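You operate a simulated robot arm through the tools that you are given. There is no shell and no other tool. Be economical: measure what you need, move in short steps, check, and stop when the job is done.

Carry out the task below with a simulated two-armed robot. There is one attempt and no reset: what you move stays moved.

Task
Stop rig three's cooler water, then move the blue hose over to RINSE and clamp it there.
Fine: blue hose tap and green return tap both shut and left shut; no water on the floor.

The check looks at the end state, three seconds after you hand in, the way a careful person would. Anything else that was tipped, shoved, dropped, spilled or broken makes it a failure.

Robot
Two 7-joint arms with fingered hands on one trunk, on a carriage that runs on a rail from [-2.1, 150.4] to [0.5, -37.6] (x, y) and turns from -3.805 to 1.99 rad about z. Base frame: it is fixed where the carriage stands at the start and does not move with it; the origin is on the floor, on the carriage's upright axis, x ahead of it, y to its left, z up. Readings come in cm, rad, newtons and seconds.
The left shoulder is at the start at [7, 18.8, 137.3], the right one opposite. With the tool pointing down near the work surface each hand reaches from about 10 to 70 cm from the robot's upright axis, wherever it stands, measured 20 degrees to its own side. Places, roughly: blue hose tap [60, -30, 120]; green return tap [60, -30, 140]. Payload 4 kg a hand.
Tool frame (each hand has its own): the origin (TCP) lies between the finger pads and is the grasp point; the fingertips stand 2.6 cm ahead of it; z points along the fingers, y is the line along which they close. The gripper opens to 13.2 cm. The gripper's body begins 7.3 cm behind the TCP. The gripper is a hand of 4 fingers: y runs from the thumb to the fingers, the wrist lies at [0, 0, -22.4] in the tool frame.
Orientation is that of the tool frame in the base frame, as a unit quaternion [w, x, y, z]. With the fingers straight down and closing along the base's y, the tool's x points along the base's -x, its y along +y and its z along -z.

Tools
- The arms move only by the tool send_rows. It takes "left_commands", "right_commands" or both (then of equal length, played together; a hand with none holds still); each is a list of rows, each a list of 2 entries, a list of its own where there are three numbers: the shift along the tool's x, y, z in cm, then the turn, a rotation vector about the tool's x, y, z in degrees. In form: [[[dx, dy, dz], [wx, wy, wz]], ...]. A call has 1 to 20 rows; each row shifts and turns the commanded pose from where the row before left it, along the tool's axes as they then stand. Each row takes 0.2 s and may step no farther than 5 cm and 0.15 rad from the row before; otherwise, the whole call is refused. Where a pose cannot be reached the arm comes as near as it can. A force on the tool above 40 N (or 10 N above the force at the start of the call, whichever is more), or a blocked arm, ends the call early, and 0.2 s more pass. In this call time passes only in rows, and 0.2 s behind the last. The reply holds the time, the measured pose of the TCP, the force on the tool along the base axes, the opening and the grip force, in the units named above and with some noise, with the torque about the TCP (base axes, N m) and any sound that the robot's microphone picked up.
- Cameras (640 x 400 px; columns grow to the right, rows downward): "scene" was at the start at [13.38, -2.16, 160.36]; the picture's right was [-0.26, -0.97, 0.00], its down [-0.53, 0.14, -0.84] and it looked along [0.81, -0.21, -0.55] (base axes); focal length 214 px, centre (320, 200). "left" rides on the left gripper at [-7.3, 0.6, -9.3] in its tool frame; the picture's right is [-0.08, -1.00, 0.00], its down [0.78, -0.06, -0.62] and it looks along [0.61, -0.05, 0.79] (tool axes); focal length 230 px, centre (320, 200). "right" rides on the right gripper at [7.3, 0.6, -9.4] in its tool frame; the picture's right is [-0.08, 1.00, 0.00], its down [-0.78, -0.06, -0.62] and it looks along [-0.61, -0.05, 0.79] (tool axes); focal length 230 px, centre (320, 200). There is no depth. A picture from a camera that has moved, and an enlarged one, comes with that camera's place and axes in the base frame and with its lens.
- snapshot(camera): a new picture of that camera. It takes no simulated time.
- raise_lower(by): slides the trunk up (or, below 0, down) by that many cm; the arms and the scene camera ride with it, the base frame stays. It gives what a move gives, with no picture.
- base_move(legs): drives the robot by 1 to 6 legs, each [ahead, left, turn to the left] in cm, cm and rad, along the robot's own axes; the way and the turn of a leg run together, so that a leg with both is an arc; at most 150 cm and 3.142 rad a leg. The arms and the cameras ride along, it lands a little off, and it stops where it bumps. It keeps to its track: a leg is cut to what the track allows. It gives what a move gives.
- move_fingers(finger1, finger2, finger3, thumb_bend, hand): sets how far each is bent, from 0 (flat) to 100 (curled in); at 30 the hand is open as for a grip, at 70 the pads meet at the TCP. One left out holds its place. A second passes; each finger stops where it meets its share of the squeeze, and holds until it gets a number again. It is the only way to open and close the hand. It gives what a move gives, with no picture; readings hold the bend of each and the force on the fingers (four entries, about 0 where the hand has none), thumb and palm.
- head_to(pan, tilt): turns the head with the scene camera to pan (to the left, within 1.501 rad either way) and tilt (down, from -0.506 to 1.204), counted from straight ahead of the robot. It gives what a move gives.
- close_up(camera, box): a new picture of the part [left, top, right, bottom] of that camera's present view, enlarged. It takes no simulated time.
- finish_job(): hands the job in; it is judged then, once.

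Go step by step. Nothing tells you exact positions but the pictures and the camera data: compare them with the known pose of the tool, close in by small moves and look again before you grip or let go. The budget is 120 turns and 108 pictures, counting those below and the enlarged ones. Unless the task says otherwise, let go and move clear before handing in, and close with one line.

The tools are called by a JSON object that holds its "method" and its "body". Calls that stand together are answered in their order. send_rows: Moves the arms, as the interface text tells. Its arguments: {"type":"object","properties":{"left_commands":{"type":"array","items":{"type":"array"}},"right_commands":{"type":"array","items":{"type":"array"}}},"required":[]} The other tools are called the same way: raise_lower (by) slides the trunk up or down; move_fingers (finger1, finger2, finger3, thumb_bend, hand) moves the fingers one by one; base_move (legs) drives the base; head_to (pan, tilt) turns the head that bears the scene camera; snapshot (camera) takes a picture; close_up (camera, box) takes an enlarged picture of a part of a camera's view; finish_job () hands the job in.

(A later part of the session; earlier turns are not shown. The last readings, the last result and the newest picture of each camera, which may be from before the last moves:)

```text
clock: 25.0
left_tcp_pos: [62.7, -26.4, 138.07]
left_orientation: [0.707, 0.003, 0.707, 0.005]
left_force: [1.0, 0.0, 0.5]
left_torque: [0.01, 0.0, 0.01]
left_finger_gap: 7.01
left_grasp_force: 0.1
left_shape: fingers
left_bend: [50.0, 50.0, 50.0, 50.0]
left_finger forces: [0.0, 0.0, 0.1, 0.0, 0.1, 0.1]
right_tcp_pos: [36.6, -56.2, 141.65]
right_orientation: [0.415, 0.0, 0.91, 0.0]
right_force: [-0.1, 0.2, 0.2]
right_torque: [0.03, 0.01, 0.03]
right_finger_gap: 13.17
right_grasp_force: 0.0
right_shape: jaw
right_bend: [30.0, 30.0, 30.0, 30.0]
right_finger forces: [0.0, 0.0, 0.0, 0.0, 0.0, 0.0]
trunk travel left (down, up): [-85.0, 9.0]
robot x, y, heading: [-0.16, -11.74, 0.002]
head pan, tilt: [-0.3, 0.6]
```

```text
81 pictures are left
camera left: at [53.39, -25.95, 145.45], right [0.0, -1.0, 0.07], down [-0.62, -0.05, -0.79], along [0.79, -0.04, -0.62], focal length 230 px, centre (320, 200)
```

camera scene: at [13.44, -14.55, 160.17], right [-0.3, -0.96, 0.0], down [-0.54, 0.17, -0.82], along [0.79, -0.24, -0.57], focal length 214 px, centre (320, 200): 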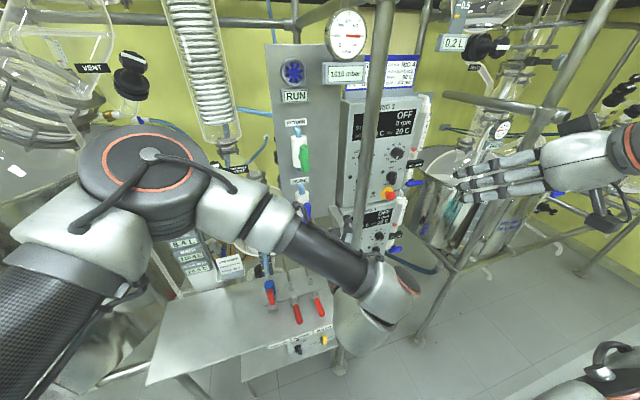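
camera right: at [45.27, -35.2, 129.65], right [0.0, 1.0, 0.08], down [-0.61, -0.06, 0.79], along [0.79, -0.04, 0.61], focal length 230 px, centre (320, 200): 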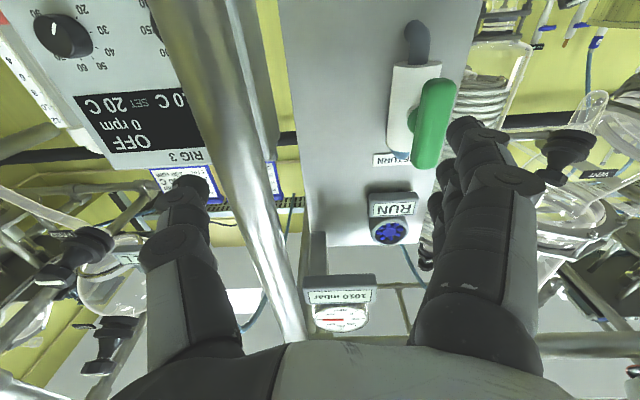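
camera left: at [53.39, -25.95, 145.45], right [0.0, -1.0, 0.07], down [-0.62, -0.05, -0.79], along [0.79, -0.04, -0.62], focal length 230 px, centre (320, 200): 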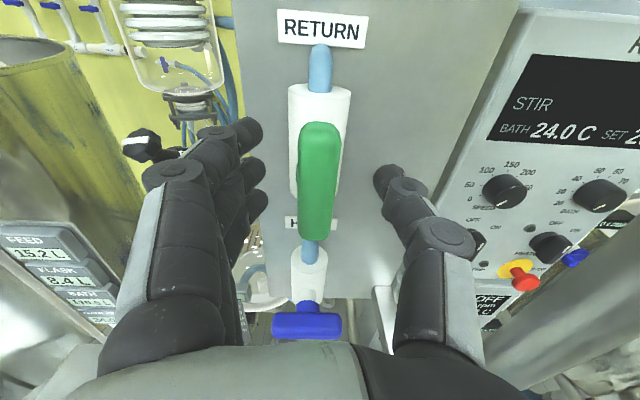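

Same geometry as before, so I close, grip and turn clockwise a quarter.

{"method": "send_rows", "body": {"left_commands": [[[0, 0, 1.3], [0, 0, 0]]]}}

{"method": "move_fingers", "body": {"hand": "left", "finger1": 72, "finger2": 72, "finger3": 72, "thumb_bend": 72}}

{"method": "send_rows", "body": {"left_commands": [[[0, 0, 0], [0, 0, 8]], [[0, 0, 0], [0, 0, 8]], [[0, 0, 0], [0, 0, 8]], [[0, 0, 0], [0, 0, 8]], [[0, 0, 0], [0, 0, 8]], [[0, 0, 0], [0, 0, 8]], [[0, 0, 0], [0, 0, 8]], [[0, 0, 0], [0, 0, 8]], [[0, 0, 0], [0, 0, 8]], [[0, 0, 0], [0, 0, 8]], [[0, 0, 0], [0, 0, 8]], [[0, 0, 0], [0, 0, 4]]]}}

{"method": "snapshot", "body": {"camera": "left"}}

```text
clock: 25.4
left_tcp_pos: [63.95, -26.44, 138.03]
left_orientation: [0.707, 0.003, 0.707, 0.004]
left_force: [-0.1, -0.2, 0.2]
left_torque: [0.01, -0.03, -0.02]
left_finger_gap: 7.05
left_grasp_force: 0.0
left_shape: fingers
left_bend: [50.0, 50.0, 50.0, 50.0]
left_finger forces: [0.0, 0.1, 0.1, 0.0, 0.1, 0.0]
right_tcp_pos: [36.57, -56.22, 141.7]
right_orientation: [0.415, 0.0, 0.91, 0.0]
right_force: [-0.7, 0.5, -0.2]
right_torque: [0.01, 0.0, 0.01]
right_finger_gap: 13.2
right_grasp_force: 0.1
right_shape: jaw
right_bend: [30.0, 30.0, 30.0, 30.0]
right_finger forces: [0.0, 0.1, 0.0, 0.0, 0.0, 0.1]
trunk travel left (down, up): [-85.0, 9.0]
robot x, y, heading: [0.13, -11.82, -0.003]
head pan, tilt: [-0.3, 0.6]
```

```text
clock: 26.4
left_tcp_pos: [64.03, -26.27, 138.01]
left_orientation: [0.707, 0.004, 0.707, 0.004]
left_force: [9.4, 7.5, 3.3]
left_torque: [-0.01, -0.04, -0.05]
left_finger_gap: 2.63
left_grasp_force: 16.3
left_shape: fingers
left_bend: [67.0, 66.0, 67.0, 67.0]
left_finger forces: [7.0, 7.3, 6.9, 0.0, 11.1, 0.0]
right_tcp_pos: [36.71, -55.98, 141.64]
right_orientation: [0.414, 0.0, 0.91, -0.001]
right_force: [-0.4, 0.6, -0.5]
right_torque: [-0.02, 0.03, 0.0]
right_finger_gap: 13.19
right_grasp_force: 0.1
right_shape: jaw
right_bend: [30.0, 30.0, 30.0, 30.0]
right_finger forces: [0.1, 0.0, 0.1, 0.0, 0.0, 0.0]
trunk travel left (down, up): [-85.0, 9.0]
robot x, y, heading: [0.02, -11.7, 0.002]
head pan, tilt: [-0.3, 0.6]
```

```text
clock: 29.0
left_tcp_pos: [64.93, -25.21, 138.16]
left_orientation: [0.483, 0.504, 0.501, 0.511]
left_force: [-0.1, -13.3, -4.9]
left_torque: [-0.04, 0.08, -0.29]
left_finger_gap: 2.3
left_grasp_force: 11.5
left_shape: fingers
left_bend: [71.0, 71.0, 72.0, 66.0]
left_finger forces: [10.6, 2.7, 0.3, 0.1, 10.0, 0.0]
right_tcp_pos: [36.58, -56.33, 141.6]
right_orientation: [0.415, 0.0, 0.91, 0.0]
right_force: [1.1, 0.1, -0.3]
right_torque: [-0.02, 0.01, -0.02]
right_finger_gap: 13.18
right_grasp_force: 0.0
right_shape: jaw
right_bend: [30.0, 30.0, 30.0, 30.0]
right_finger forces: [0.1, 0.0, 0.1, 0.0, 0.0, 0.0]
trunk travel left (down, up): [-85.0, 9.0]
robot x, y, heading: [0.36, -11.84, 0.003]
head pan, tilt: [-0.3, 0.6]
```

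```text
80 pictures are left
camera left: at [55.78, -32.78, 138.65], right [-0.01, -0.05, -1.0], down [-0.64, 0.77, -0.03], along [0.77, 0.64, -0.04], focal length 230 px, centre (320, 200)
```

left: 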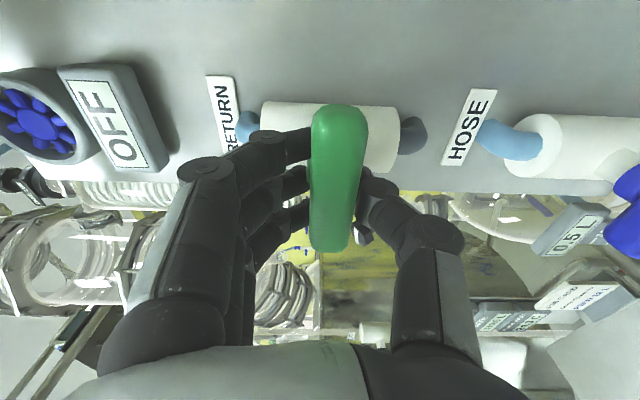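

Green handle is across the pipe too. Release and back out.

{"method": "move_fingers", "body": {"hand": "left", "finger1": 48, "finger2": 48, "finger3": 48, "thumb_bend": 48}}

{"method": "send_rows", "body": {"left_commands": [[[0, 0, -4], [0, 0, 0]], [[0, 0, -4], [0, 0, 0]], [[0, 0, -2], [0, 0, 0]]]}}

{"method": "snapshot", "body": {"camera": "left"}}

{"method": "snapshot", "body": {"camera": "scene"}}

```text
clock: 30.0
left_tcp_pos: [64.64, -25.33, 138.51]
left_orientation: [0.485, 0.502, 0.502, 0.51]
left_force: [0.7, 0.2, 0.1]
left_torque: [0.01, -0.01, -0.03]
left_finger_gap: 7.63
left_grasp_force: 0.0
left_shape: fingers
left_bend: [48.0, 48.0, 48.0, 48.0]
left_finger forces: [0.0, 0.0, 0.1, 0.0, 0.0, 0.1]
right_tcp_pos: [36.28, -56.26, 141.68]
right_orientation: [0.416, 0.0, 0.909, 0.001]
right_force: [0.0, 0.7, 0.1]
right_torque: [0.0, 0.01, 0.02]
right_finger_gap: 13.16
right_grasp_force: 0.1
right_shape: jaw
right_bend: [30.0, 30.0, 30.0, 30.0]
right_finger forces: [0.0, 0.1, 0.0, 0.0, 0.1, 0.1]
trunk travel left (down, up): [-85.0, 9.0]
robot x, y, heading: [0.28, -12.01, -0.003]
head pan, tilt: [-0.3, 0.6]
```

```text
clock: 30.7
left_tcp_pos: [56.51, -24.54, 131.53]
left_orientation: [0.443, 0.533, 0.545, 0.473]
left_force: [1.4, -0.3, 0.1]
left_torque: [0.02, -0.03, 0.0]
left_finger_gap: 7.74
left_grasp_force: 0.1
left_shape: fingers
left_bend: [48.0, 48.0, 48.0, 48.0]
left_finger forces: [0.0, 0.0, 0.0, 0.1, 0.1, 0.0]
right_tcp_pos: [36.46, -56.38, 141.6]
right_orientation: [0.415, 0.0, 0.91, 0.0]
right_force: [0.3, 0.3, 0.2]
right_torque: [0.01, -0.01, 0.0]
right_finger_gap: 13.2
right_grasp_force: 0.1
right_shape: jaw
right_bend: [30.0, 30.0, 30.0, 30.0]
right_finger forces: [0.0, 0.0, 0.0, 0.1, 0.0, 0.0]
trunk travel left (down, up): [-85.0, 9.0]
robot x, y, heading: [0.4, -12.13, -0.003]
head pan, tilt: [-0.3, 0.6]
stopped in row 3 (left hand): the arm was blocked; the commanded pose is now the measured one
```

```text
79 pictures are left
camera left: at [47.57, -32.18, 133.54], right [-0.16, -0.06, -0.99], down [-0.65, 0.76, 0.06], along [0.74, 0.65, -0.16], focal length 230 px, centre (320, 200)
```

left: 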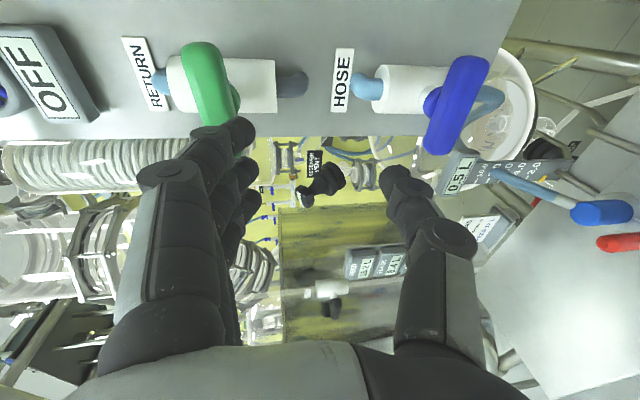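

```text
78 pictures are left
camera scene: at [13.43, -14.37, 160.16], right [-0.3, -0.96, 0.0], down [-0.54, 0.17, -0.82], along [0.79, -0.24, -0.57], focal length 214 px, centre (320, 200)
```

scene: 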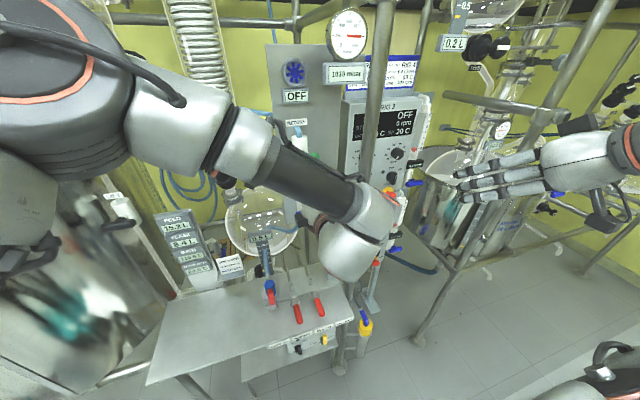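

Both taps look shut and the flow reads OFF. The arm got near a joint limit on the retreat, so I roll the hand back, away from the limit.

{"method": "send_rows", "body": {"left_commands": [[[0, 0, 0], [0, 0, -8]], [[0, 0, 0], [0, 0, -8]], [[0, 0, 0], [0, 0, -8]], [[0, 0, 0], [0, 0, -8]], [[0, 0, 0], [0, 0, -8]], [[0, 0, 0], [0, 0, -8]], [[0, 0, 0], [0, 0, -8]], [[0, 0, 0], [0, 0, -8]], [[0, 0, 0], [0, 0, -8]], [[0, 0, 0], [0, 0, -8]], [[0, 0, 0], [0, 0, -8]]]}}

{"method": "snapshot", "body": {"camera": "left"}}

{"method": "snapshot", "body": {"camera": "scene"}}

```text
clock: 33.1
left_tcp_pos: [56.0, -24.67, 131.41]
left_orientation: [0.649, 0.009, 0.76, 0.031]
left_force: [0.7, 0.3, -0.1]
left_torque: [-0.02, -0.01, -0.02]
left_finger_gap: 7.73
left_grasp_force: 0.0
left_shape: fingers
left_bend: [48.0, 48.0, 48.0, 48.0]
left_finger forces: [0.0, 0.1, 0.0, 0.1, 0.0, 0.0]
right_tcp_pos: [36.4, -56.18, 141.57]
right_orientation: [0.415, 0.0, 0.91, -0.001]
right_force: [-0.3, -1.2, 0.6]
right_torque: [-0.02, -0.01, 0.02]
right_finger_gap: 13.23
right_grasp_force: 0.1
right_shape: jaw
right_bend: [30.0, 30.0, 30.0, 30.0]
right_finger forces: [0.1, 0.0, 0.0, 0.0, 0.1, 0.0]
trunk travel left (down, up): [-85.0, 9.0]
robot x, y, heading: [0.36, -11.87, 0.004]
head pan, tilt: [-0.3, 0.6]
```

```text
77 pictures are left
camera left: at [48.02, -24.92, 140.3], right [0.04, -1.0, 0.02], down [-0.73, -0.04, -0.68], along [0.68, 0.01, -0.73], focal length 230 px, centre (320, 200)
```

left: 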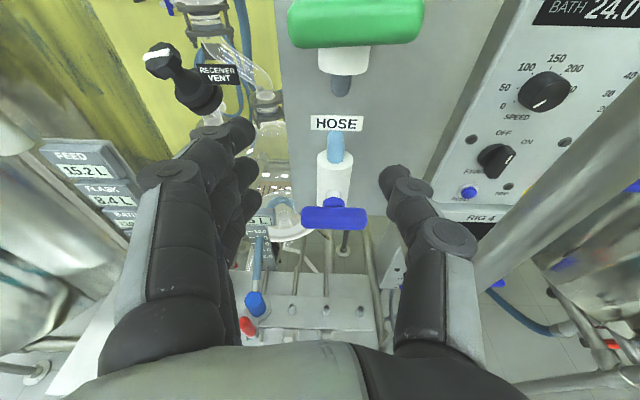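

```text
76 pictures are left
camera scene: at [13.42, -14.33, 160.17], right [-0.3, -0.96, 0.0], down [-0.54, 0.17, -0.82], along [0.79, -0.24, -0.57], focal length 214 px, centre (320, 200)
```

scene: 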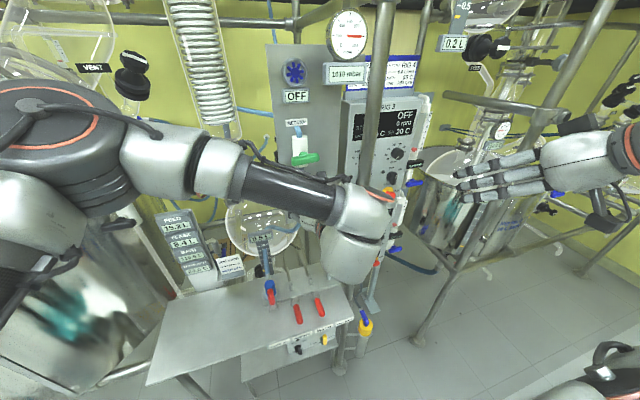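

Both taps are confirmed shut, handles across. Now I fold the left hand back out of the way, since the right hand, whose camera looks forward, suits the hose job better.

{"method": "send_rows", "body": {"left_commands": [[[-1.0, 2.0, -2.0], [0, 8.18, 0]], [[-1.55, 2.2, -1.13], [0, 8.18, 0]], [[-1.38, 2.2, -1.34], [0, 8.18, 0]], [[-1.17, 2.2, -1.53], [0, 8.18, 0]], [[-0.94, 2.2, -1.67], [0, 8.18, 0]], [[-0.7, 2.2, -1.79], [0, 8.18, 0]], [[-0.43, 2.2, -1.87], [0, 8.18, 0]], [[-0.16, 2.2, -1.92], [0, 8.18, 0]], [[0.11, 2.2, -1.92], [0, 8.18, 0]], [[0.38, 2.2, -1.88], [0, 8.18, 0]], [[0.65, 2.2, -1.81], [0, 8.18, 0]], [[1, 2, 0], [0, 8.18, 0]]]}}

{"method": "head_to", "body": {"pan": 0.0, "tilt": 0.9}}

{"method": "snapshot", "body": {"camera": "scene"}}

```text
clock: 35.7
left_tcp_pos: [44.98, -1.12, 153.67]
left_orientation: [-0.142, -0.015, 0.989, 0.029]
left_force: [0.4, -0.1, 0.0]
left_torque: [-0.01, 0.02, -0.02]
left_finger_gap: 7.71
left_grasp_force: 0.0
left_shape: fingers
left_bend: [48.0, 48.0, 48.0, 48.0]
left_finger forces: [0.0, 0.0, 0.1, 0.0, 0.0, 0.1]
right_tcp_pos: [35.21, -57.11, 141.75]
right_orientation: [0.419, 0.001, 0.908, 0.003]
right_force: [-0.1, -0.2, 0.3]
right_torque: [0.0, 0.01, 0.0]
right_finger_gap: 13.17
right_grasp_force: 0.2
right_shape: jaw
right_bend: [30.0, 30.0, 30.0, 30.0]
right_finger forces: [0.0, 0.0, 0.1, 0.0, 0.0, 0.0]
trunk travel left (down, up): [-85.0, 9.0]
robot x, y, heading: [0.11, -11.79, -0.003]
head pan, tilt: [-0.3, 0.6]
```

```text
clock: 36.5
left_tcp_pos: [44.73, -1.13, 153.4]
left_orientation: [-0.142, -0.017, 0.989, 0.031]
left_force: [0.4, 0.0, -0.3]
left_torque: [0.0, 0.01, -0.02]
left_finger_gap: 7.74
left_grasp_force: 0.1
left_shape: fingers
left_bend: [48.0, 48.0, 48.0, 48.0]
left_finger forces: [0.0, 0.0, 0.0, 0.0, 0.1, 0.1]
right_tcp_pos: [35.13, -57.0, 141.71]
right_orientation: [0.42, 0.002, 0.908, 0.003]
right_force: [1.2, -0.3, -0.2]
right_torque: [0.01, 0.02, 0.0]
right_finger_gap: 13.19
right_grasp_force: 0.0
right_shape: jaw
right_bend: [30.0, 30.0, 30.0, 30.0]
right_finger forces: [0.0, 0.0, 0.0, 0.0, 0.0, 0.0]
trunk travel left (down, up): [-85.0, 9.0]
robot x, y, heading: [0.28, -11.96, 0.001]
head pan, tilt: [0.0, 0.901]
```

```text
75 pictures are left
camera scene: at [10.97, -12.62, 157.83], right [0.0, -1.0, -0.01], down [-0.78, 0.0, -0.63], along [0.63, 0.0, -0.78], focal length 214 px, centre (320, 200)
```

scene: 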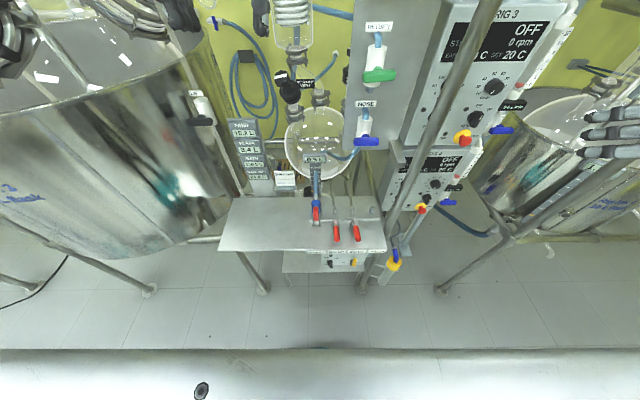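

{"method": "close_up", "body": {"camera": "scene", "box": [260, 140, 400, 280]}}

```text
2.86 times, centred on (330, 210) of scene
camera zoom: at [10.97, -12.62, 157.83], right [0.0, -1.0, -0.01], down [-0.78, 0.0, -0.63], along [0.63, 0.0, -0.78], focal length 613 px, centre (291, 171)
```

zoom: 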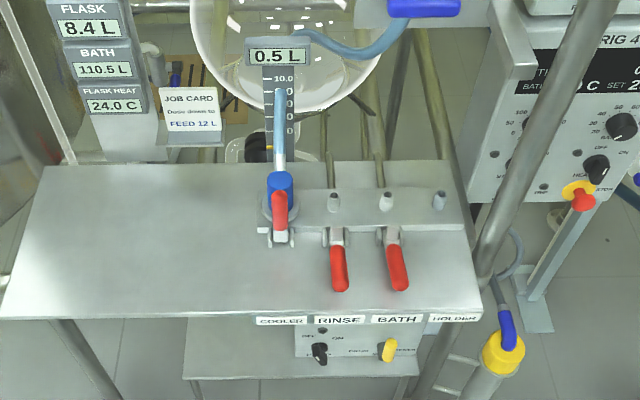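

I need a closer look at the manifold. I point the right hand down, pull the left hand back a bit, and slide the base left.

{"method": "send_rows", "body": {"right_commands": [[[0, 2, 0], [0, 8.2, 0]], [[0, 2, 0], [0, 8.2, 0]], [[0, 2, 0], [0, 8.2, 0]], [[0, 2, 0], [0, 8.2, 0]], [[0, 2, 0], [0, 8.2, 0]], [[0, 2, 0], [0, 8.2, 0]]], "left_commands": [[[1, 0, 0], [0, -8.2, 0]], [[1, 0, 0], [0, -8.2, 0]], [[1, 0, 0], [0, 0, 0]], [[1, 0, 0], [0, 0, 0]], [[1, 0, 0], [0, 0, 0]], [[1, 0, 0], [0, 0, 0]]]}}

{"method": "base_move", "body": {"legs": [[0, 15, 0]]}}

{"method": "snapshot", "body": {"camera": "right"}}

{"method": "snapshot", "body": {"camera": "scene"}}

```text
clock: 37.9
left_tcp_pos: [40.42, -0.33, 153.24]
left_orientation: [-0.006, -0.013, 0.999, 0.03]
left_force: [0.5, 0.5, 0.3]
left_torque: [-0.01, -0.02, 0.01]
left_finger_gap: 7.71
left_grasp_force: 0.0
left_shape: fingers
left_bend: [48.0, 48.0, 48.0, 48.0]
left_finger forces: [0.0, 0.0, 0.1, 0.0, 0.0, 0.0]
right_tcp_pos: [36.45, -44.22, 141.69]
right_orientation: [-0.002, 0.0, 1.0, 0.0]
right_force: [0.2, 0.2, -0.5]
right_torque: [-0.01, -0.01, -0.02]
right_finger_gap: 13.2
right_grasp_force: 0.1
right_shape: jaw
right_bend: [30.0, 30.0, 30.0, 30.0]
right_finger forces: [0.0, 0.0, 0.0, 0.1, 0.1, 0.0]
trunk travel left (down, up): [-85.0, 9.0]
robot x, y, heading: [0.28, -11.87, -0.001]
head pan, tilt: [0.0, 0.901]
```

```text
clock: 39.3
left_tcp_pos: [40.27, 14.14, 153.14]
left_orientation: [-0.008, -0.014, 0.999, 0.032]
left_force: [-0.3, -0.7, 0.4]
left_torque: [0.03, 0.03, 0.01]
left_finger_gap: 7.73
left_grasp_force: 0.0
left_shape: fingers
left_bend: [48.0, 48.0, 48.0, 48.0]
left_finger forces: [0.1, 0.0, 0.1, 0.1, 0.0, 0.1]
right_tcp_pos: [36.15, -29.6, 141.58]
right_orientation: [-0.002, 0.0, 1.0, 0.002]
right_force: [0.0, -0.6, -0.1]
right_torque: [0.02, 0.02, -0.01]
right_finger_gap: 13.21
right_grasp_force: 0.2
right_shape: jaw
right_bend: [30.0, 30.0, 30.0, 30.0]
right_finger forces: [0.1, 0.1, 0.0, 0.1, 0.1, 0.1]
trunk travel left (down, up): [-85.0, 9.0]
robot x, y, heading: [-0.04, 3.27, 0.003]
head pan, tilt: [0.0, 0.901]
```

```text
73 pictures are left
camera right: at [29.06, -29.22, 150.92], right [0.08, 1.0, 0.0], down [0.79, -0.06, 0.61], along [0.61, -0.05, -0.79], focal length 230 px, centre (320, 200)
```

right: 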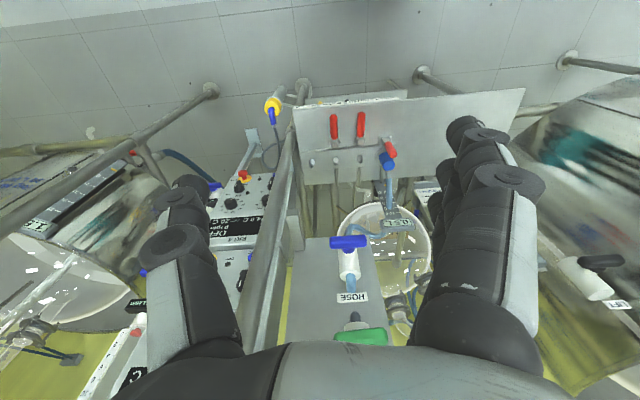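

```text
72 pictures are left
camera scene: at [12.35, 2.78, 157.68], right [0.0, -1.0, 0.0], down [-0.78, 0.0, -0.62], along [0.62, 0.0, -0.78], focal length 214 px, centre (320, 200)
```

scene: 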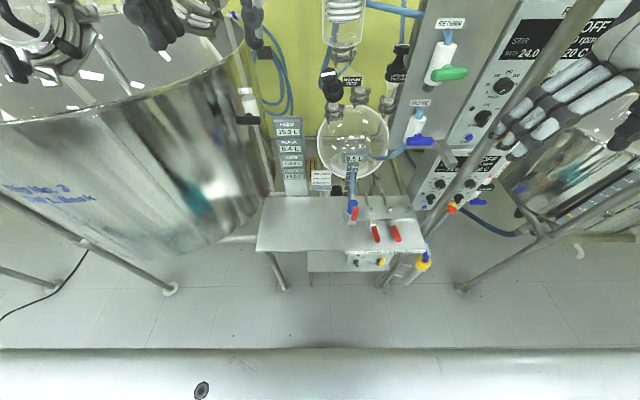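

Connector body is about [65.5,-11,86]. I bring the right hand in above the table front for a close look.

{"method": "send_rows", "body": {"right_commands": [[[-1.5, 2.0, 3.6], [0, 0, 0]], [[-1.5, 2.0, 3.6], [0, 0, 0]], [[-1.5, 2.0, 3.6], [0, 0, 0]], [[-1.5, 2.0, 3.6], [0, 0, 0]], [[-1.5, 2.0, 3.6], [0, 0, 0]], [[-1.5, 2.0, 3.6], [0, 0, 0]], [[-1.5, 2.0, 3.6], [0, 0, 0]], [[-1.5, 1.5, 3.6], [0, 0, 0]]]}}

{"method": "snapshot", "body": {"camera": "right"}}

```text
clock: 41.1
left_tcp_pos: [40.52, 14.42, 153.05]
left_orientation: [-0.008, -0.013, 0.999, 0.03]
left_force: [0.4, 0.0, 0.5]
left_torque: [-0.03, 0.03, -0.03]
left_finger_gap: 7.72
left_grasp_force: 0.0
left_shape: fingers
left_bend: [48.0, 48.0, 48.0, 48.0]
left_finger forces: [0.0, 0.0, 0.0, 0.0, 0.1, 0.1]
right_tcp_pos: [48.21, -13.88, 112.57]
right_orientation: [-0.001, 0.001, 1.0, -0.001]
right_force: [0.1, -0.3, 0.6]
right_torque: [-0.01, 0.04, 0.02]
right_finger_gap: 13.21
right_grasp_force: 0.1
right_shape: jaw
right_bend: [30.0, 30.0, 30.0, 30.0]
right_finger forces: [0.1, 0.1, 0.1, 0.1, 0.1, 0.0]
trunk travel left (down, up): [-85.0, 9.0]
robot x, y, heading: [0.09, 3.03, 0.004]
head pan, tilt: [0.0, 0.901]
```

```text
71 pictures are left
camera right: at [41.03, -13.39, 121.98], right [0.08, 1.0, 0.0], down [0.79, -0.06, 0.61], along [0.61, -0.05, -0.79], focal length 230 px, centre (320, 200)
```

right: 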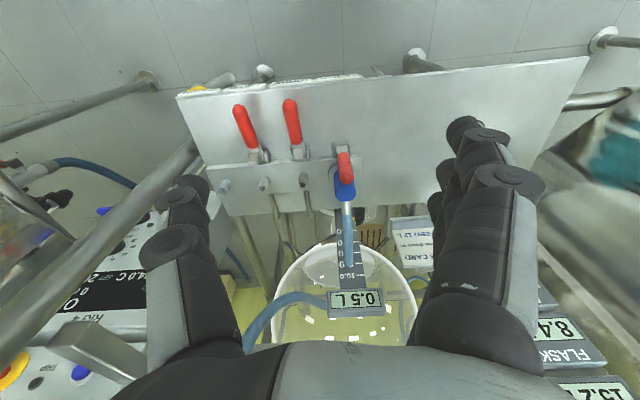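

{"method": "close_up", "body": {"camera": "right", "box": [200, 90, 400, 330]}}

{"method": "close_up", "body": {"camera": "scene", "box": [310, 130, 430, 270]}}

```text
1.67 times, centred on (300, 210) of right
camera zoom: at [41.03, -13.39, 121.98], right [0.08, 1.0, 0.0], down [0.79, -0.06, 0.61], along [0.61, -0.05, -0.79], focal length 384 px, centre (353, 183)
```

zoom: 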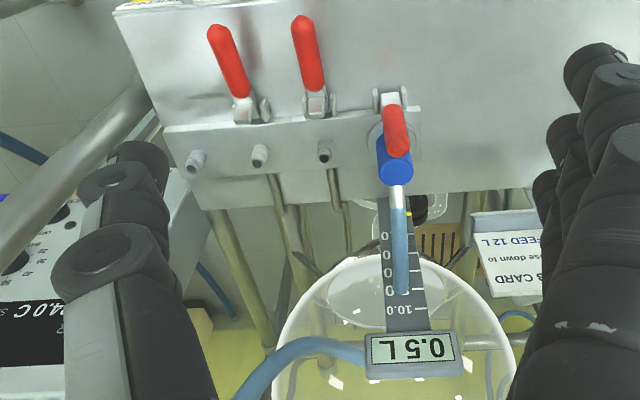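

```text
2.86 times, centred on (370, 200) of scene
camera zoom: at [12.53, 3.14, 157.68], right [0.0, -1.0, 0.0], down [-0.78, 0.0, -0.62], along [0.62, 0.0, -0.78], focal length 613 px, centre (177, 200)
```

zoom: 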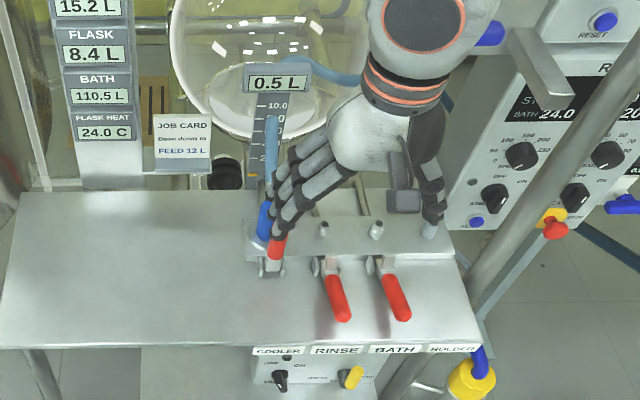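

The ports sit near x≈68, z≈80: COOLER y≈-10.4, RINSE y≈-19. Working from the front with the left hand pitched forward-down (camera on top) suits both levers and hose, so I park the right hand and shift back right.

{"method": "send_rows", "body": {"right_commands": [[[2, -2.5, -3.6], [0, 0, 0]], [[2, -2.5, -3.6], [0, 0, 0]], [[2, -2.5, -3.6], [0, 0, 0]], [[2, -2.5, -3.6], [0, 0, 0]], [[2, -2.5, -3.6], [0, 0, 0]], [[2, -2.5, -3.6], [0, 0, 0]], [[2, -2.5, -3.6], [0, 0, 0]], [[2, -2.5, -3.6], [0, 0, 0]]]}}

{"method": "base_move", "body": {"legs": [[0, -15, 0]]}}

{"method": "raise_lower", "body": {"by": -20}}

{"method": "snapshot", "body": {"camera": "scene"}}

```text
clock: 42.9
left_tcp_pos: [39.94, 14.32, 153.17]
left_orientation: [-0.005, -0.013, 0.999, 0.031]
left_force: [0.0, 0.1, -0.6]
left_torque: [-0.02, -0.01, -0.03]
left_finger_gap: 7.73
left_grasp_force: 0.0
left_shape: fingers
left_bend: [48.0, 48.0, 48.0, 48.0]
left_finger forces: [0.0, 0.1, 0.0, 0.1, 0.0, 0.0]
right_tcp_pos: [31.88, -33.99, 141.83]
right_orientation: [-0.001, 0.0, 1.0, 0.001]
right_force: [-0.3, 0.4, 0.1]
right_torque: [0.04, 0.0, 0.01]
right_finger_gap: 13.21
right_grasp_force: 0.0
right_shape: jaw
right_bend: [30.0, 30.0, 30.0, 30.0]
right_finger forces: [0.1, 0.1, 0.1, 0.0, 0.0, 0.0]
trunk travel left (down, up): [-85.0, 9.0]
robot x, y, heading: [-0.11, 3.14, 0.001]
head pan, tilt: [0.0, 0.901]
```

```text
clock: 44.3
left_tcp_pos: [40.47, -0.09, 153.05]
left_orientation: [-0.006, -0.013, 0.999, 0.029]
left_force: [-0.5, 0.1, 0.1]
left_torque: [-0.03, -0.03, 0.04]
left_finger_gap: 7.74
left_grasp_force: 0.1
left_shape: fingers
left_bend: [48.0, 48.0, 48.0, 48.0]
left_finger forces: [0.0, 0.0, 0.0, 0.1, 0.0, 0.0]
right_tcp_pos: [32.45, -48.55, 141.82]
right_orientation: [-0.001, 0.0, 1.0, -0.001]
right_force: [-0.4, 0.4, 0.1]
right_torque: [0.0, -0.01, -0.02]
right_finger_gap: 13.18
right_grasp_force: 0.0
right_shape: jaw
right_bend: [30.0, 30.0, 30.0, 30.0]
right_finger forces: [0.0, 0.0, 0.0, 0.1, 0.0, 0.0]
trunk travel left (down, up): [-85.0, 9.0]
robot x, y, heading: [0.38, -11.83, -0.003]
head pan, tilt: [0.0, 0.901]
```

```text
clock: 46.4
left_tcp_pos: [40.4, -0.62, 133.21]
left_orientation: [-0.007, -0.014, 0.999, 0.031]
left_force: [-0.3, 0.2, -0.3]
left_torque: [0.03, -0.02, 0.01]
left_finger_gap: 7.73
left_grasp_force: 0.0
left_shape: fingers
left_bend: [48.0, 48.0, 48.0, 48.0]
left_finger forces: [0.1, 0.0, 0.0, 0.0, 0.0, 0.0]
right_tcp_pos: [32.38, -49.06, 121.71]
right_orientation: [-0.001, -0.001, 1.0, 0.0]
right_force: [-0.4, 0.1, 0.7]
right_torque: [-0.04, -0.01, -0.01]
right_finger_gap: 13.2
right_grasp_force: 0.2
right_shape: jaw
right_bend: [30.0, 30.0, 30.0, 30.0]
right_finger forces: [0.0, 0.0, 0.0, 0.0, 0.0, 0.0]
trunk travel left (down, up): [-65.0, 29.0]
robot x, y, heading: [0.56, -11.88, 0.006]
head pan, tilt: [0.0, 0.901]
```

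```text
68 pictures are left
camera scene: at [12.47, -11.86, 137.7], right [0.0, -1.0, 0.0], down [-0.78, 0.0, -0.62], along [0.62, 0.0, -0.78], focal length 214 px, centre (320, 200)
```

scene: 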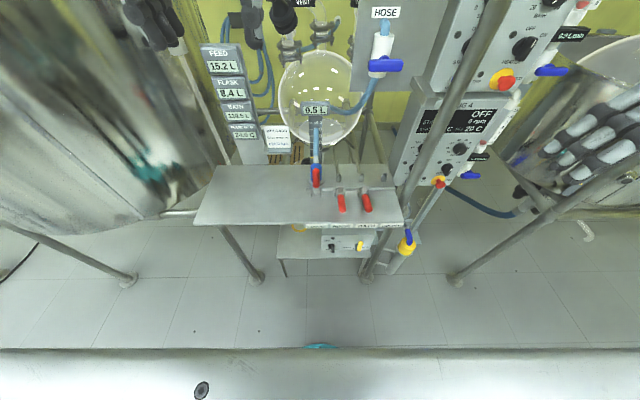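

Refined: COOLER connector is about [65,-10.5,85.5] and RINSE is near y≈-18. I bring the left hand to a 60° forward-down pose in front of it.

{"method": "send_rows", "body": {"left_commands": [[[-1.2, -1.24, 4.1], [0, -7.5, 0]], [[-0.65, -1.24, 4.22], [0, -7.5, 0]], [[-0.1, -1.24, 4.27], [0, -7.5, 0]], [[0.46, -1.24, 4.25], [0, -7.5, 0]], [[1.01, -1.24, 4.15], [0, -7.5, 0]], [[1.55, -1.24, 3.98], [0, -7.5, 0]], [[2.05, -1.24, 3.75], [0, -7.5, 0]], [[2.52, -1.24, 3.45], [0, -7.5, 0]]]}}

{"method": "snapshot", "body": {"camera": "left"}}

{"method": "snapshot", "body": {"camera": "scene"}}

```text
clock: 48.2
left_tcp_pos: [49.88, -8.27, 99.59]
left_orientation: [0.494, 0.004, 0.869, 0.032]
left_force: [0.3, -0.2, -0.1]
left_torque: [-0.01, 0.01, 0.0]
left_finger_gap: 7.71
left_grasp_force: 0.1
left_shape: fingers
left_bend: [48.0, 48.0, 48.0, 48.0]
left_finger forces: [0.0, 0.0, 0.1, 0.0, 0.0, 0.1]
right_tcp_pos: [32.43, -48.92, 121.72]
right_orientation: [-0.002, 0.0, 1.0, 0.0]
right_force: [-0.3, 0.2, -0.4]
right_torque: [0.0, 0.03, 0.03]
right_finger_gap: 13.21
right_grasp_force: 0.0
right_shape: jaw
right_bend: [30.0, 30.0, 30.0, 30.0]
right_finger forces: [0.0, 0.0, 0.0, 0.1, 0.1, 0.0]
trunk travel left (down, up): [-65.0, 29.0]
robot x, y, heading: [0.17, -12.17, 0.004]
head pan, tilt: [0.0, 0.901]
```

```text
67 pictures are left
camera left: at [45.56, -8.5, 110.77], right [0.07, -1.0, 0.01], down [-0.93, -0.06, -0.36], along [0.36, 0.02, -0.93], focal length 230 px, centre (320, 200)
```

left: 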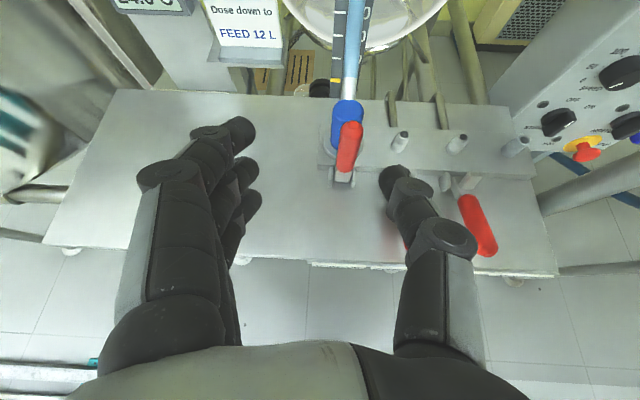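

```text
66 pictures are left
camera scene: at [12.57, -11.93, 137.69], right [0.0, -1.0, 0.0], down [-0.78, 0.0, -0.62], along [0.62, 0.0, -0.78], focal length 214 px, centre (320, 200)
```

scene: 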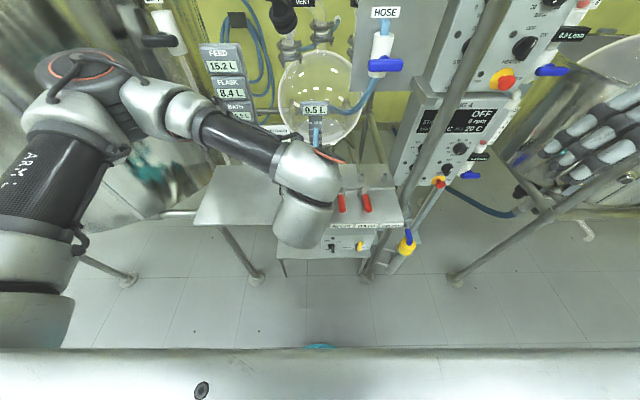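

{"method": "close_up", "body": {"camera": "left", "box": [270, 60, 430, 220]}}

```text
2.50 times, centred on (350, 140) of left
camera zoom: at [45.56, -8.5, 110.77], right [0.07, -1.0, 0.01], down [-0.93, -0.06, -0.36], along [0.36, 0.02, -0.93], focal length 575 px, centre (245, 350)
```

zoom: 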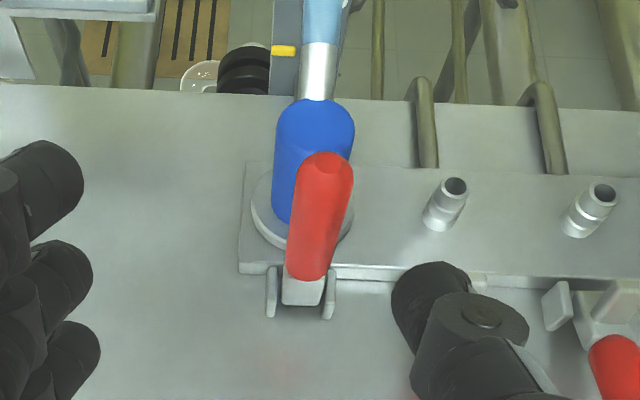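

The geometry is clear: COOLER lever stands at x≈60.5, y≈-10.9, with its tip at z≈92.5; the connector spans z 83–91 at [64.5,-10.5]; the RINSE nipple is at [64.5,-18.1]. I move to pre-grasp on the lever tip.

{"method": "send_rows", "body": {"left_commands": [[[1.3, -1.3, 3.3], [0, 0, 0]], [[1.3, -1.3, 3.3], [0, 0, 0]]]}}

{"method": "snapshot", "body": {"camera": "left"}}

```text
clock: 48.8
left_tcp_pos: [54.42, -10.29, 93.93]
left_orientation: [0.494, 0.005, 0.869, 0.032]
left_force: [-0.6, 0.0, -0.1]
left_torque: [-0.01, 0.03, -0.03]
left_finger_gap: 7.72
left_grasp_force: 0.1
left_shape: fingers
left_bend: [48.0, 48.0, 48.0, 48.0]
left_finger forces: [0.1, 0.1, 0.0, 0.0, 0.0, 0.1]
right_tcp_pos: [32.55, -48.97, 121.66]
right_orientation: [-0.002, 0.0, 1.0, 0.0]
right_force: [0.1, -0.7, 0.0]
right_torque: [0.01, 0.0, 0.01]
right_finger_gap: 13.18
right_grasp_force: 0.1
right_shape: jaw
right_bend: [30.0, 30.0, 30.0, 30.0]
right_finger forces: [0.0, 0.1, 0.0, 0.1, 0.0, 0.1]
trunk travel left (down, up): [-65.0, 29.0]
robot x, y, heading: [0.05, -12.02, -0.004]
head pan, tilt: [0.0, 0.901]
```

```text
64 pictures are left
camera left: at [50.03, -10.6, 105.04], right [0.07, -1.0, 0.01], down [-0.93, -0.06, -0.36], along [0.36, 0.02, -0.93], focal length 230 px, centre (320, 200)
```

left: 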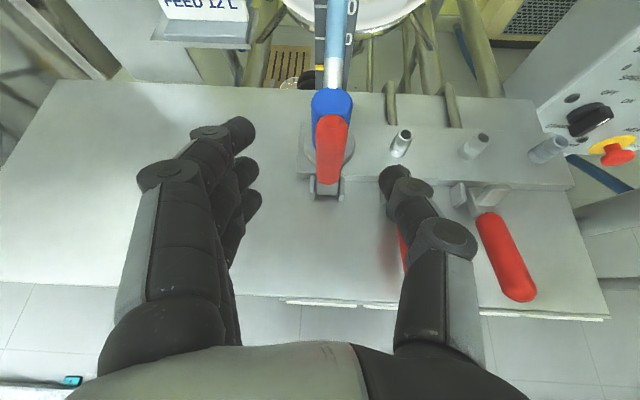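

Lever tip is at about [60.1,-10.8,93]. I advance to straddle it.

{"method": "send_rows", "body": {"left_commands": [[[-0.1, -0.8, 2.8], [0, 0, 0]], [[-0.1, 0, 2.8], [0, 0, 0]]]}}

{"method": "snapshot", "body": {"camera": "left"}}

```text
clock: 49.4
left_tcp_pos: [59.19, -10.89, 91.18]
left_orientation: [0.494, 0.003, 0.869, 0.032]
left_force: [0.0, 0.6, -0.3]
left_torque: [0.0, 0.01, 0.0]
left_finger_gap: 7.74
left_grasp_force: 0.0
left_shape: fingers
left_bend: [48.0, 48.0, 48.0, 48.0]
left_finger forces: [0.0, 0.0, 0.0, 0.1, 0.0, 0.1]
right_tcp_pos: [32.43, -48.89, 121.68]
right_orientation: [-0.001, 0.001, 1.0, -0.001]
right_force: [0.2, -0.1, 0.8]
right_torque: [0.01, 0.02, -0.03]
right_finger_gap: 13.19
right_grasp_force: 0.1
right_shape: jaw
right_bend: [30.0, 30.0, 30.0, 30.0]
right_finger forces: [0.0, 0.1, 0.0, 0.0, 0.0, 0.0]
trunk travel left (down, up): [-65.0, 29.0]
robot x, y, heading: [0.49, -11.91, 0.002]
head pan, tilt: [0.0, 0.901]
```

```text
63 pictures are left
camera left: at [54.91, -11.12, 102.37], right [0.07, -1.0, 0.01], down [-0.93, -0.06, -0.36], along [0.36, 0.02, -0.93], focal length 230 px, centre (320, 200)
```

left: 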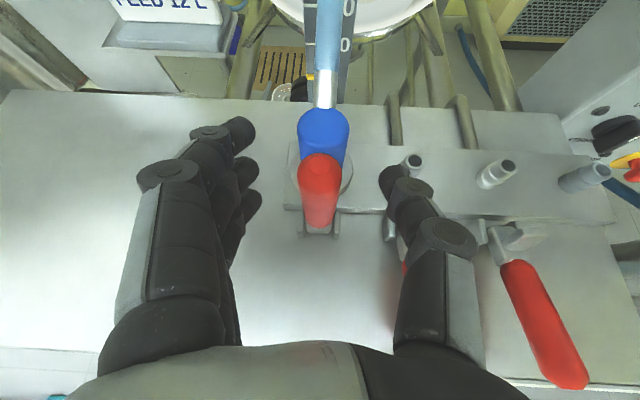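

Centred on the lever; closing.

{"method": "move_fingers", "body": {"hand": "left", "finger1": 71, "finger2": 71, "finger3": 71, "thumb_bend": 70}}

{"method": "snapshot", "body": {"camera": "left"}}

```text
clock: 50.4
left_tcp_pos: [59.12, -10.83, 91.18]
left_orientation: [0.494, 0.004, 0.869, 0.033]
left_force: [1.1, 2.8, 0.5]
left_torque: [0.12, 0.03, 0.02]
left_finger_gap: 1.92
left_grasp_force: 9.0
left_shape: fingers
left_bend: [71.0, 67.0, 67.0, 67.0]
left_finger forces: [0.6, 4.9, 5.2, 0.0, 6.7, 0.0]
right_tcp_pos: [32.43, -48.89, 121.72]
right_orientation: [0.0, 0.0, 1.0, 0.001]
right_force: [0.2, 0.0, 0.1]
right_torque: [-0.02, -0.01, 0.01]
right_finger_gap: 13.18
right_grasp_force: 0.0
right_shape: jaw
right_bend: [30.0, 30.0, 30.0, 30.0]
right_finger forces: [0.0, 0.0, 0.0, 0.0, 0.0, 0.1]
trunk travel left (down, up): [-65.0, 29.0]
robot x, y, heading: [0.46, -12.06, 0.001]
head pan, tilt: [0.0, 0.901]
```

```text
62 pictures are left
camera left: at [54.89, -11.09, 102.38], right [0.07, -1.0, 0.01], down [-0.93, -0.06, -0.36], along [0.36, 0.02, -0.93], focal length 230 px, centre (320, 200)
```

left: 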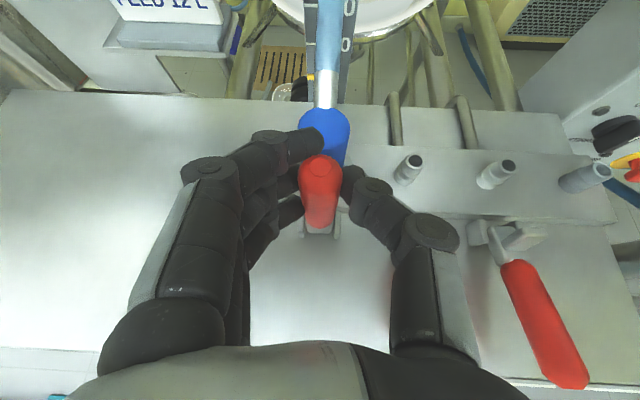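

Lever gripped. I loosen finger 1, then pull the lever along its arc toward the robot.

{"method": "move_fingers", "body": {"hand": "left", "finger1": 58}}

{"method": "send_rows", "body": {"left_commands": [[[0.82, 0, -1.19], [0, 5, 0]], [[1.08, 0, -0.96], [0, 5, 0]], [[1.28, 0, -0.67], [0, 5, 0]]]}}

{"method": "snapshot", "body": {"camera": "left"}}

```text
clock: 51.4
left_tcp_pos: [59.2, -10.85, 91.26]
left_orientation: [0.494, 0.004, 0.869, 0.032]
left_force: [0.5, 4.2, 0.1]
left_torque: [0.13, 0.01, 0.02]
left_finger_gap: 3.64
left_grasp_force: 8.3
left_shape: fingers
left_bend: [57.0, 67.0, 67.0, 67.0]
left_finger forces: [0.0, 5.2, 5.4, 0.1, 6.4, 0.0]
right_tcp_pos: [32.42, -48.88, 121.68]
right_orientation: [-0.001, 0.0, 1.0, 0.0]
right_force: [0.0, 0.1, -0.4]
right_torque: [-0.02, 0.01, 0.0]
right_finger_gap: 13.19
right_grasp_force: 0.0
right_shape: jaw
right_bend: [30.0, 30.0, 30.0, 30.0]
right_finger forces: [0.0, 0.1, 0.0, 0.1, 0.1, 0.0]
trunk travel left (down, up): [-65.0, 29.0]
robot x, y, heading: [-0.14, -12.28, 0.002]
head pan, tilt: [0.0, 0.901]
```

```text
clock: 52.2
left_tcp_pos: [55.05, -10.9, 90.29]
left_orientation: [0.375, -0.001, 0.926, 0.033]
left_force: [1.6, 0.1, -2.3]
left_torque: [0.02, -0.06, 0.0]
left_finger_gap: 3.57
left_grasp_force: 5.5
left_shape: fingers
left_bend: [57.0, 68.0, 69.0, 68.0]
left_finger forces: [0.0, 4.1, 2.3, 0.1, 5.4, 0.0]
right_tcp_pos: [32.54, -48.91, 121.62]
right_orientation: [-0.002, 0.0, 1.0, -0.001]
right_force: [0.3, 0.5, 0.5]
right_torque: [0.0, 0.0, -0.01]
right_finger_gap: 13.19
right_grasp_force: 0.2
right_shape: jaw
right_bend: [30.0, 30.0, 30.0, 30.0]
right_finger forces: [0.0, 0.0, 0.0, 0.0, 0.0, 0.0]
trunk travel left (down, up): [-65.0, 29.0]
robot x, y, heading: [0.16, -12.07, -0.005]
head pan, tilt: [0.0, 0.901]
```

```text
61 pictures are left
camera left: at [53.75, -11.19, 102.18], right [0.08, -1.0, -0.01], down [-0.99, -0.08, -0.11], along [0.11, 0.01, -0.99], focal length 230 px, centre (320, 200)
```

left: 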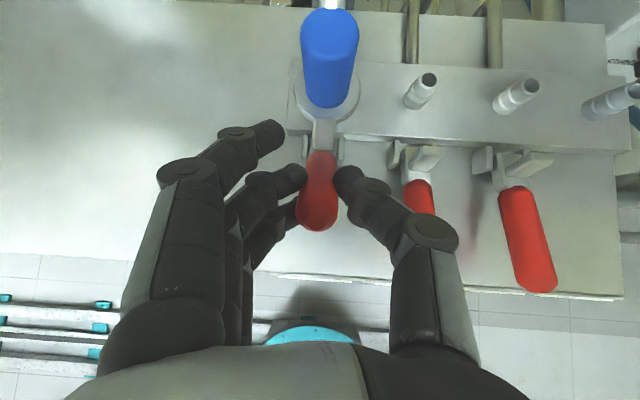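

Clamp is opening (arm pulled off the connector's collar). I continue the arc downward.

{"method": "send_rows", "body": {"left_commands": [[[1.43, 0, -0.2], [0, 5, 0]], [[1.44, 0, 0.15], [0, 5, 0]], [[1.36, 0, 0.49], [0, 5, 0]], [[1.2, 0, 0.81], [0, 5, 0]]]}}

{"method": "snapshot", "body": {"camera": "left"}}

```text
clock: 53.2
left_tcp_pos: [51.26, -10.73, 85.77]
left_orientation: [0.209, -0.007, 0.977, 0.033]
left_force: [4.3, -3.8, 5.6]
left_torque: [-0.09, -0.14, 0.03]
left_finger_gap: 3.83
left_grasp_force: 6.4
left_shape: fingers
left_bend: [57.0, 68.0, 71.0, 67.0]
left_finger forces: [0.1, 5.0, 0.0, 0.1, 8.0, 0.1]
right_tcp_pos: [32.38, -48.9, 121.69]
right_orientation: [-0.001, 0.0, 1.0, 0.0]
right_force: [0.5, 0.3, -0.2]
right_torque: [0.01, 0.01, 0.03]
right_finger_gap: 13.18
right_grasp_force: 0.0
right_shape: jaw
right_bend: [30.0, 30.0, 30.0, 30.0]
right_finger forces: [0.0, 0.0, 0.1, 0.0, 0.0, 0.0]
trunk travel left (down, up): [-65.0, 29.0]
robot x, y, heading: [-0.32, -12.03, -0.001]
head pan, tilt: [0.0, 0.901]
```

```text
60 pictures are left
camera left: at [54.02, -10.95, 97.63], right [0.1, -0.99, -0.03], down [-0.97, -0.1, 0.24], along [-0.24, 0.0, -0.97], focal length 230 px, centre (320, 200)
```

left: 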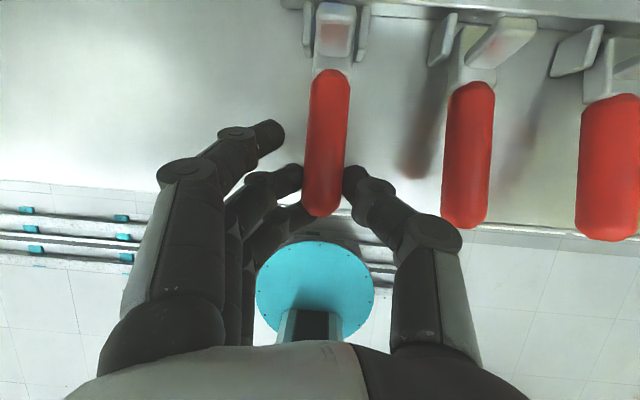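

{"method": "send_rows", "body": {"left_commands": [[[0.3, 0, 0.8], [0, 0, 0]]]}}

{"method": "snapshot", "body": {"camera": "left"}}

```text
clock: 53.6
left_tcp_pos: [51.16, -10.79, 84.99]
left_orientation: [0.208, -0.007, 0.978, 0.033]
left_force: [-3.1, -3.3, -0.4]
left_torque: [-0.07, 0.05, -0.03]
left_finger_gap: 3.59
left_grasp_force: 4.2
left_shape: fingers
left_bend: [57.0, 70.0, 71.0, 68.0]
left_finger forces: [0.1, 2.3, 0.0, 0.0, 5.7, 0.0]
right_tcp_pos: [32.47, -49.04, 121.68]
right_orientation: [-0.001, 0.0, 1.0, 0.0]
right_force: [-0.2, 0.2, 0.1]
right_torque: [0.0, -0.02, -0.02]
right_finger_gap: 13.17
right_grasp_force: 0.0
right_shape: jaw
right_bend: [30.0, 30.0, 30.0, 30.0]
right_finger forces: [0.0, 0.0, 0.0, 0.0, 0.0, 0.0]
trunk travel left (down, up): [-65.0, 29.0]
robot x, y, heading: [-0.2, -12.29, -0.002]
head pan, tilt: [0.0, 0.901]
```

```text
59 pictures are left
camera left: at [54.07, -10.83, 96.68], right [0.1, -0.99, -0.03], down [-0.97, -0.1, 0.24], along [-0.24, 0.01, -0.97], focal length 230 px, centre (320, 200)
```

left: 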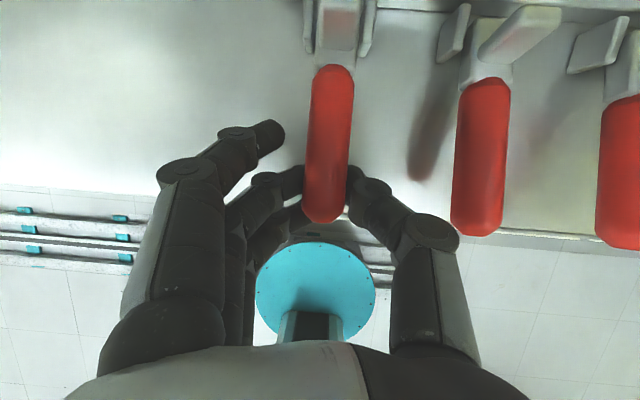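

{"method": "send_rows", "body": {"left_commands": [[[0.3, 0, 0.9], [0, 0, 0]]]}}

{"method": "snapshot", "body": {"camera": "left"}}

```text
clock: 54.0
left_tcp_pos: [51.6, -10.63, 84.18]
left_orientation: [0.209, -0.006, 0.977, 0.032]
left_force: [-1.2, -3.2, 0.0]
left_torque: [0.02, 0.0, -0.04]
left_finger_gap: 3.25
left_grasp_force: 0.9
left_shape: fingers
left_bend: [57.0, 71.0, 71.0, 69.0]
left_finger forces: [0.0, 0.1, 0.1, 0.0, 2.9, 0.1]
right_tcp_pos: [32.48, -48.97, 121.68]
right_orientation: [-0.001, 0.0, 1.0, 0.0]
right_force: [-0.3, 0.4, -0.1]
right_torque: [0.0, -0.03, 0.0]
right_finger_gap: 13.21
right_grasp_force: 0.1
right_shape: jaw
right_bend: [30.0, 30.0, 30.0, 30.0]
right_finger forces: [0.0, 0.0, 0.1, 0.0, 0.0, 0.0]
trunk travel left (down, up): [-65.0, 29.0]
robot x, y, heading: [0.18, -11.56, -0.002]
head pan, tilt: [0.0, 0.901]
```

```text
58 pictures are left
camera left: at [54.25, -10.74, 95.8], right [0.1, -0.99, -0.03], down [-0.97, -0.1, 0.24], along [-0.24, 0.01, -0.97], focal length 230 px, centre (320, 200)
```

left: 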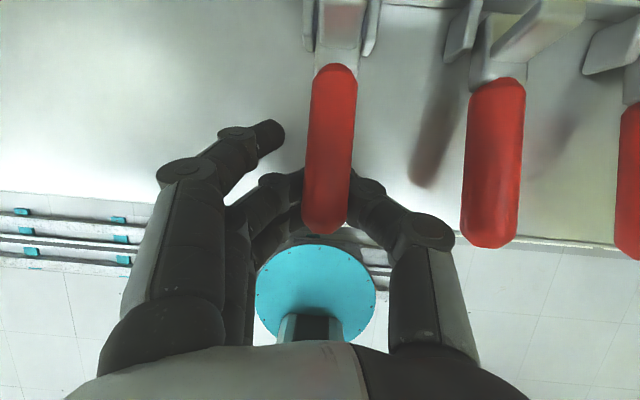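

Lever seems at its stop, lying like the others. I open and lift away for a check.

{"method": "move_fingers", "body": {"hand": "left", "finger1": 45, "finger2": 45, "finger3": 45, "thumb_bend": 45}}

{"method": "send_rows", "body": {"left_commands": [[[0, 0, -4.5], [0, 0, 0]], [[0, 0, -4.5], [0, -8, 0]], [[0, 0, -3], [0, -8, 0]], [[0, 0, -1], [0, -8, 0]], [[0, 0, 0], [0, -8, 0]]]}}

{"method": "snapshot", "body": {"camera": "left"}}

```text
clock: 55.0
left_tcp_pos: [51.31, -10.72, 84.22]
left_orientation: [0.21, -0.006, 0.977, 0.033]
left_force: [-0.8, -2.8, 12.6]
left_torque: [0.57, 0.17, 0.02]
left_finger_gap: 8.64
left_grasp_force: 6.1
left_shape: fingers
left_bend: [45.0, 45.0, 48.0, 45.0]
left_finger forces: [0.1, 0.0, 13.1, 0.0, 0.0, 0.0]
right_tcp_pos: [32.33, -49.02, 121.92]
right_orientation: [0.0, -0.001, 1.0, 0.0]
right_force: [0.1, 0.1, 0.2]
right_torque: [0.03, 0.03, 0.0]
right_finger_gap: 13.17
right_grasp_force: 0.1
right_shape: jaw
right_bend: [30.0, 30.0, 30.0, 30.0]
right_finger forces: [0.1, 0.0, 0.0, 0.0, 0.0, 0.0]
trunk travel left (down, up): [-65.0, 29.0]
robot x, y, heading: [0.53, -11.81, 0.001]
head pan, tilt: [0.0, 0.901]
```

```text
clock: 56.2
left_tcp_pos: [45.52, -11.57, 95.65]
left_orientation: [0.472, 0.002, 0.881, 0.033]
left_force: [0.5, -0.2, 0.5]
left_torque: [-0.02, 0.03, 0.0]
left_finger_gap: 8.67
left_grasp_force: 0.1
left_shape: fingers
left_bend: [45.0, 45.0, 45.0, 45.0]
left_finger forces: [0.1, 0.1, 0.0, 0.0, 0.1, 0.0]
right_tcp_pos: [32.43, -49.05, 121.67]
right_orientation: [-0.001, -0.001, 1.0, 0.001]
right_force: [0.2, -0.2, -0.4]
right_torque: [-0.02, -0.05, 0.0]
right_finger_gap: 13.21
right_grasp_force: 0.3
right_shape: jaw
right_bend: [30.0, 30.0, 30.0, 30.0]
right_finger forces: [0.0, 0.0, 0.1, 0.0, 0.0, 0.1]
trunk travel left (down, up): [-65.0, 29.0]
robot x, y, heading: [0.23, -12.16, 0.001]
head pan, tilt: [0.0, 0.901]
```

```text
57 pictures are left
camera left: at [41.78, -11.78, 107.07], right [0.07, -1.0, 0.0], down [-0.95, -0.07, -0.32], along [0.32, 0.02, -0.95], focal length 230 px, centre (320, 200)
```

left: 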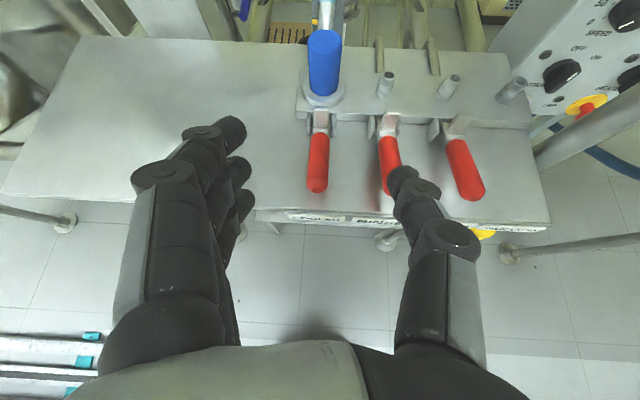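

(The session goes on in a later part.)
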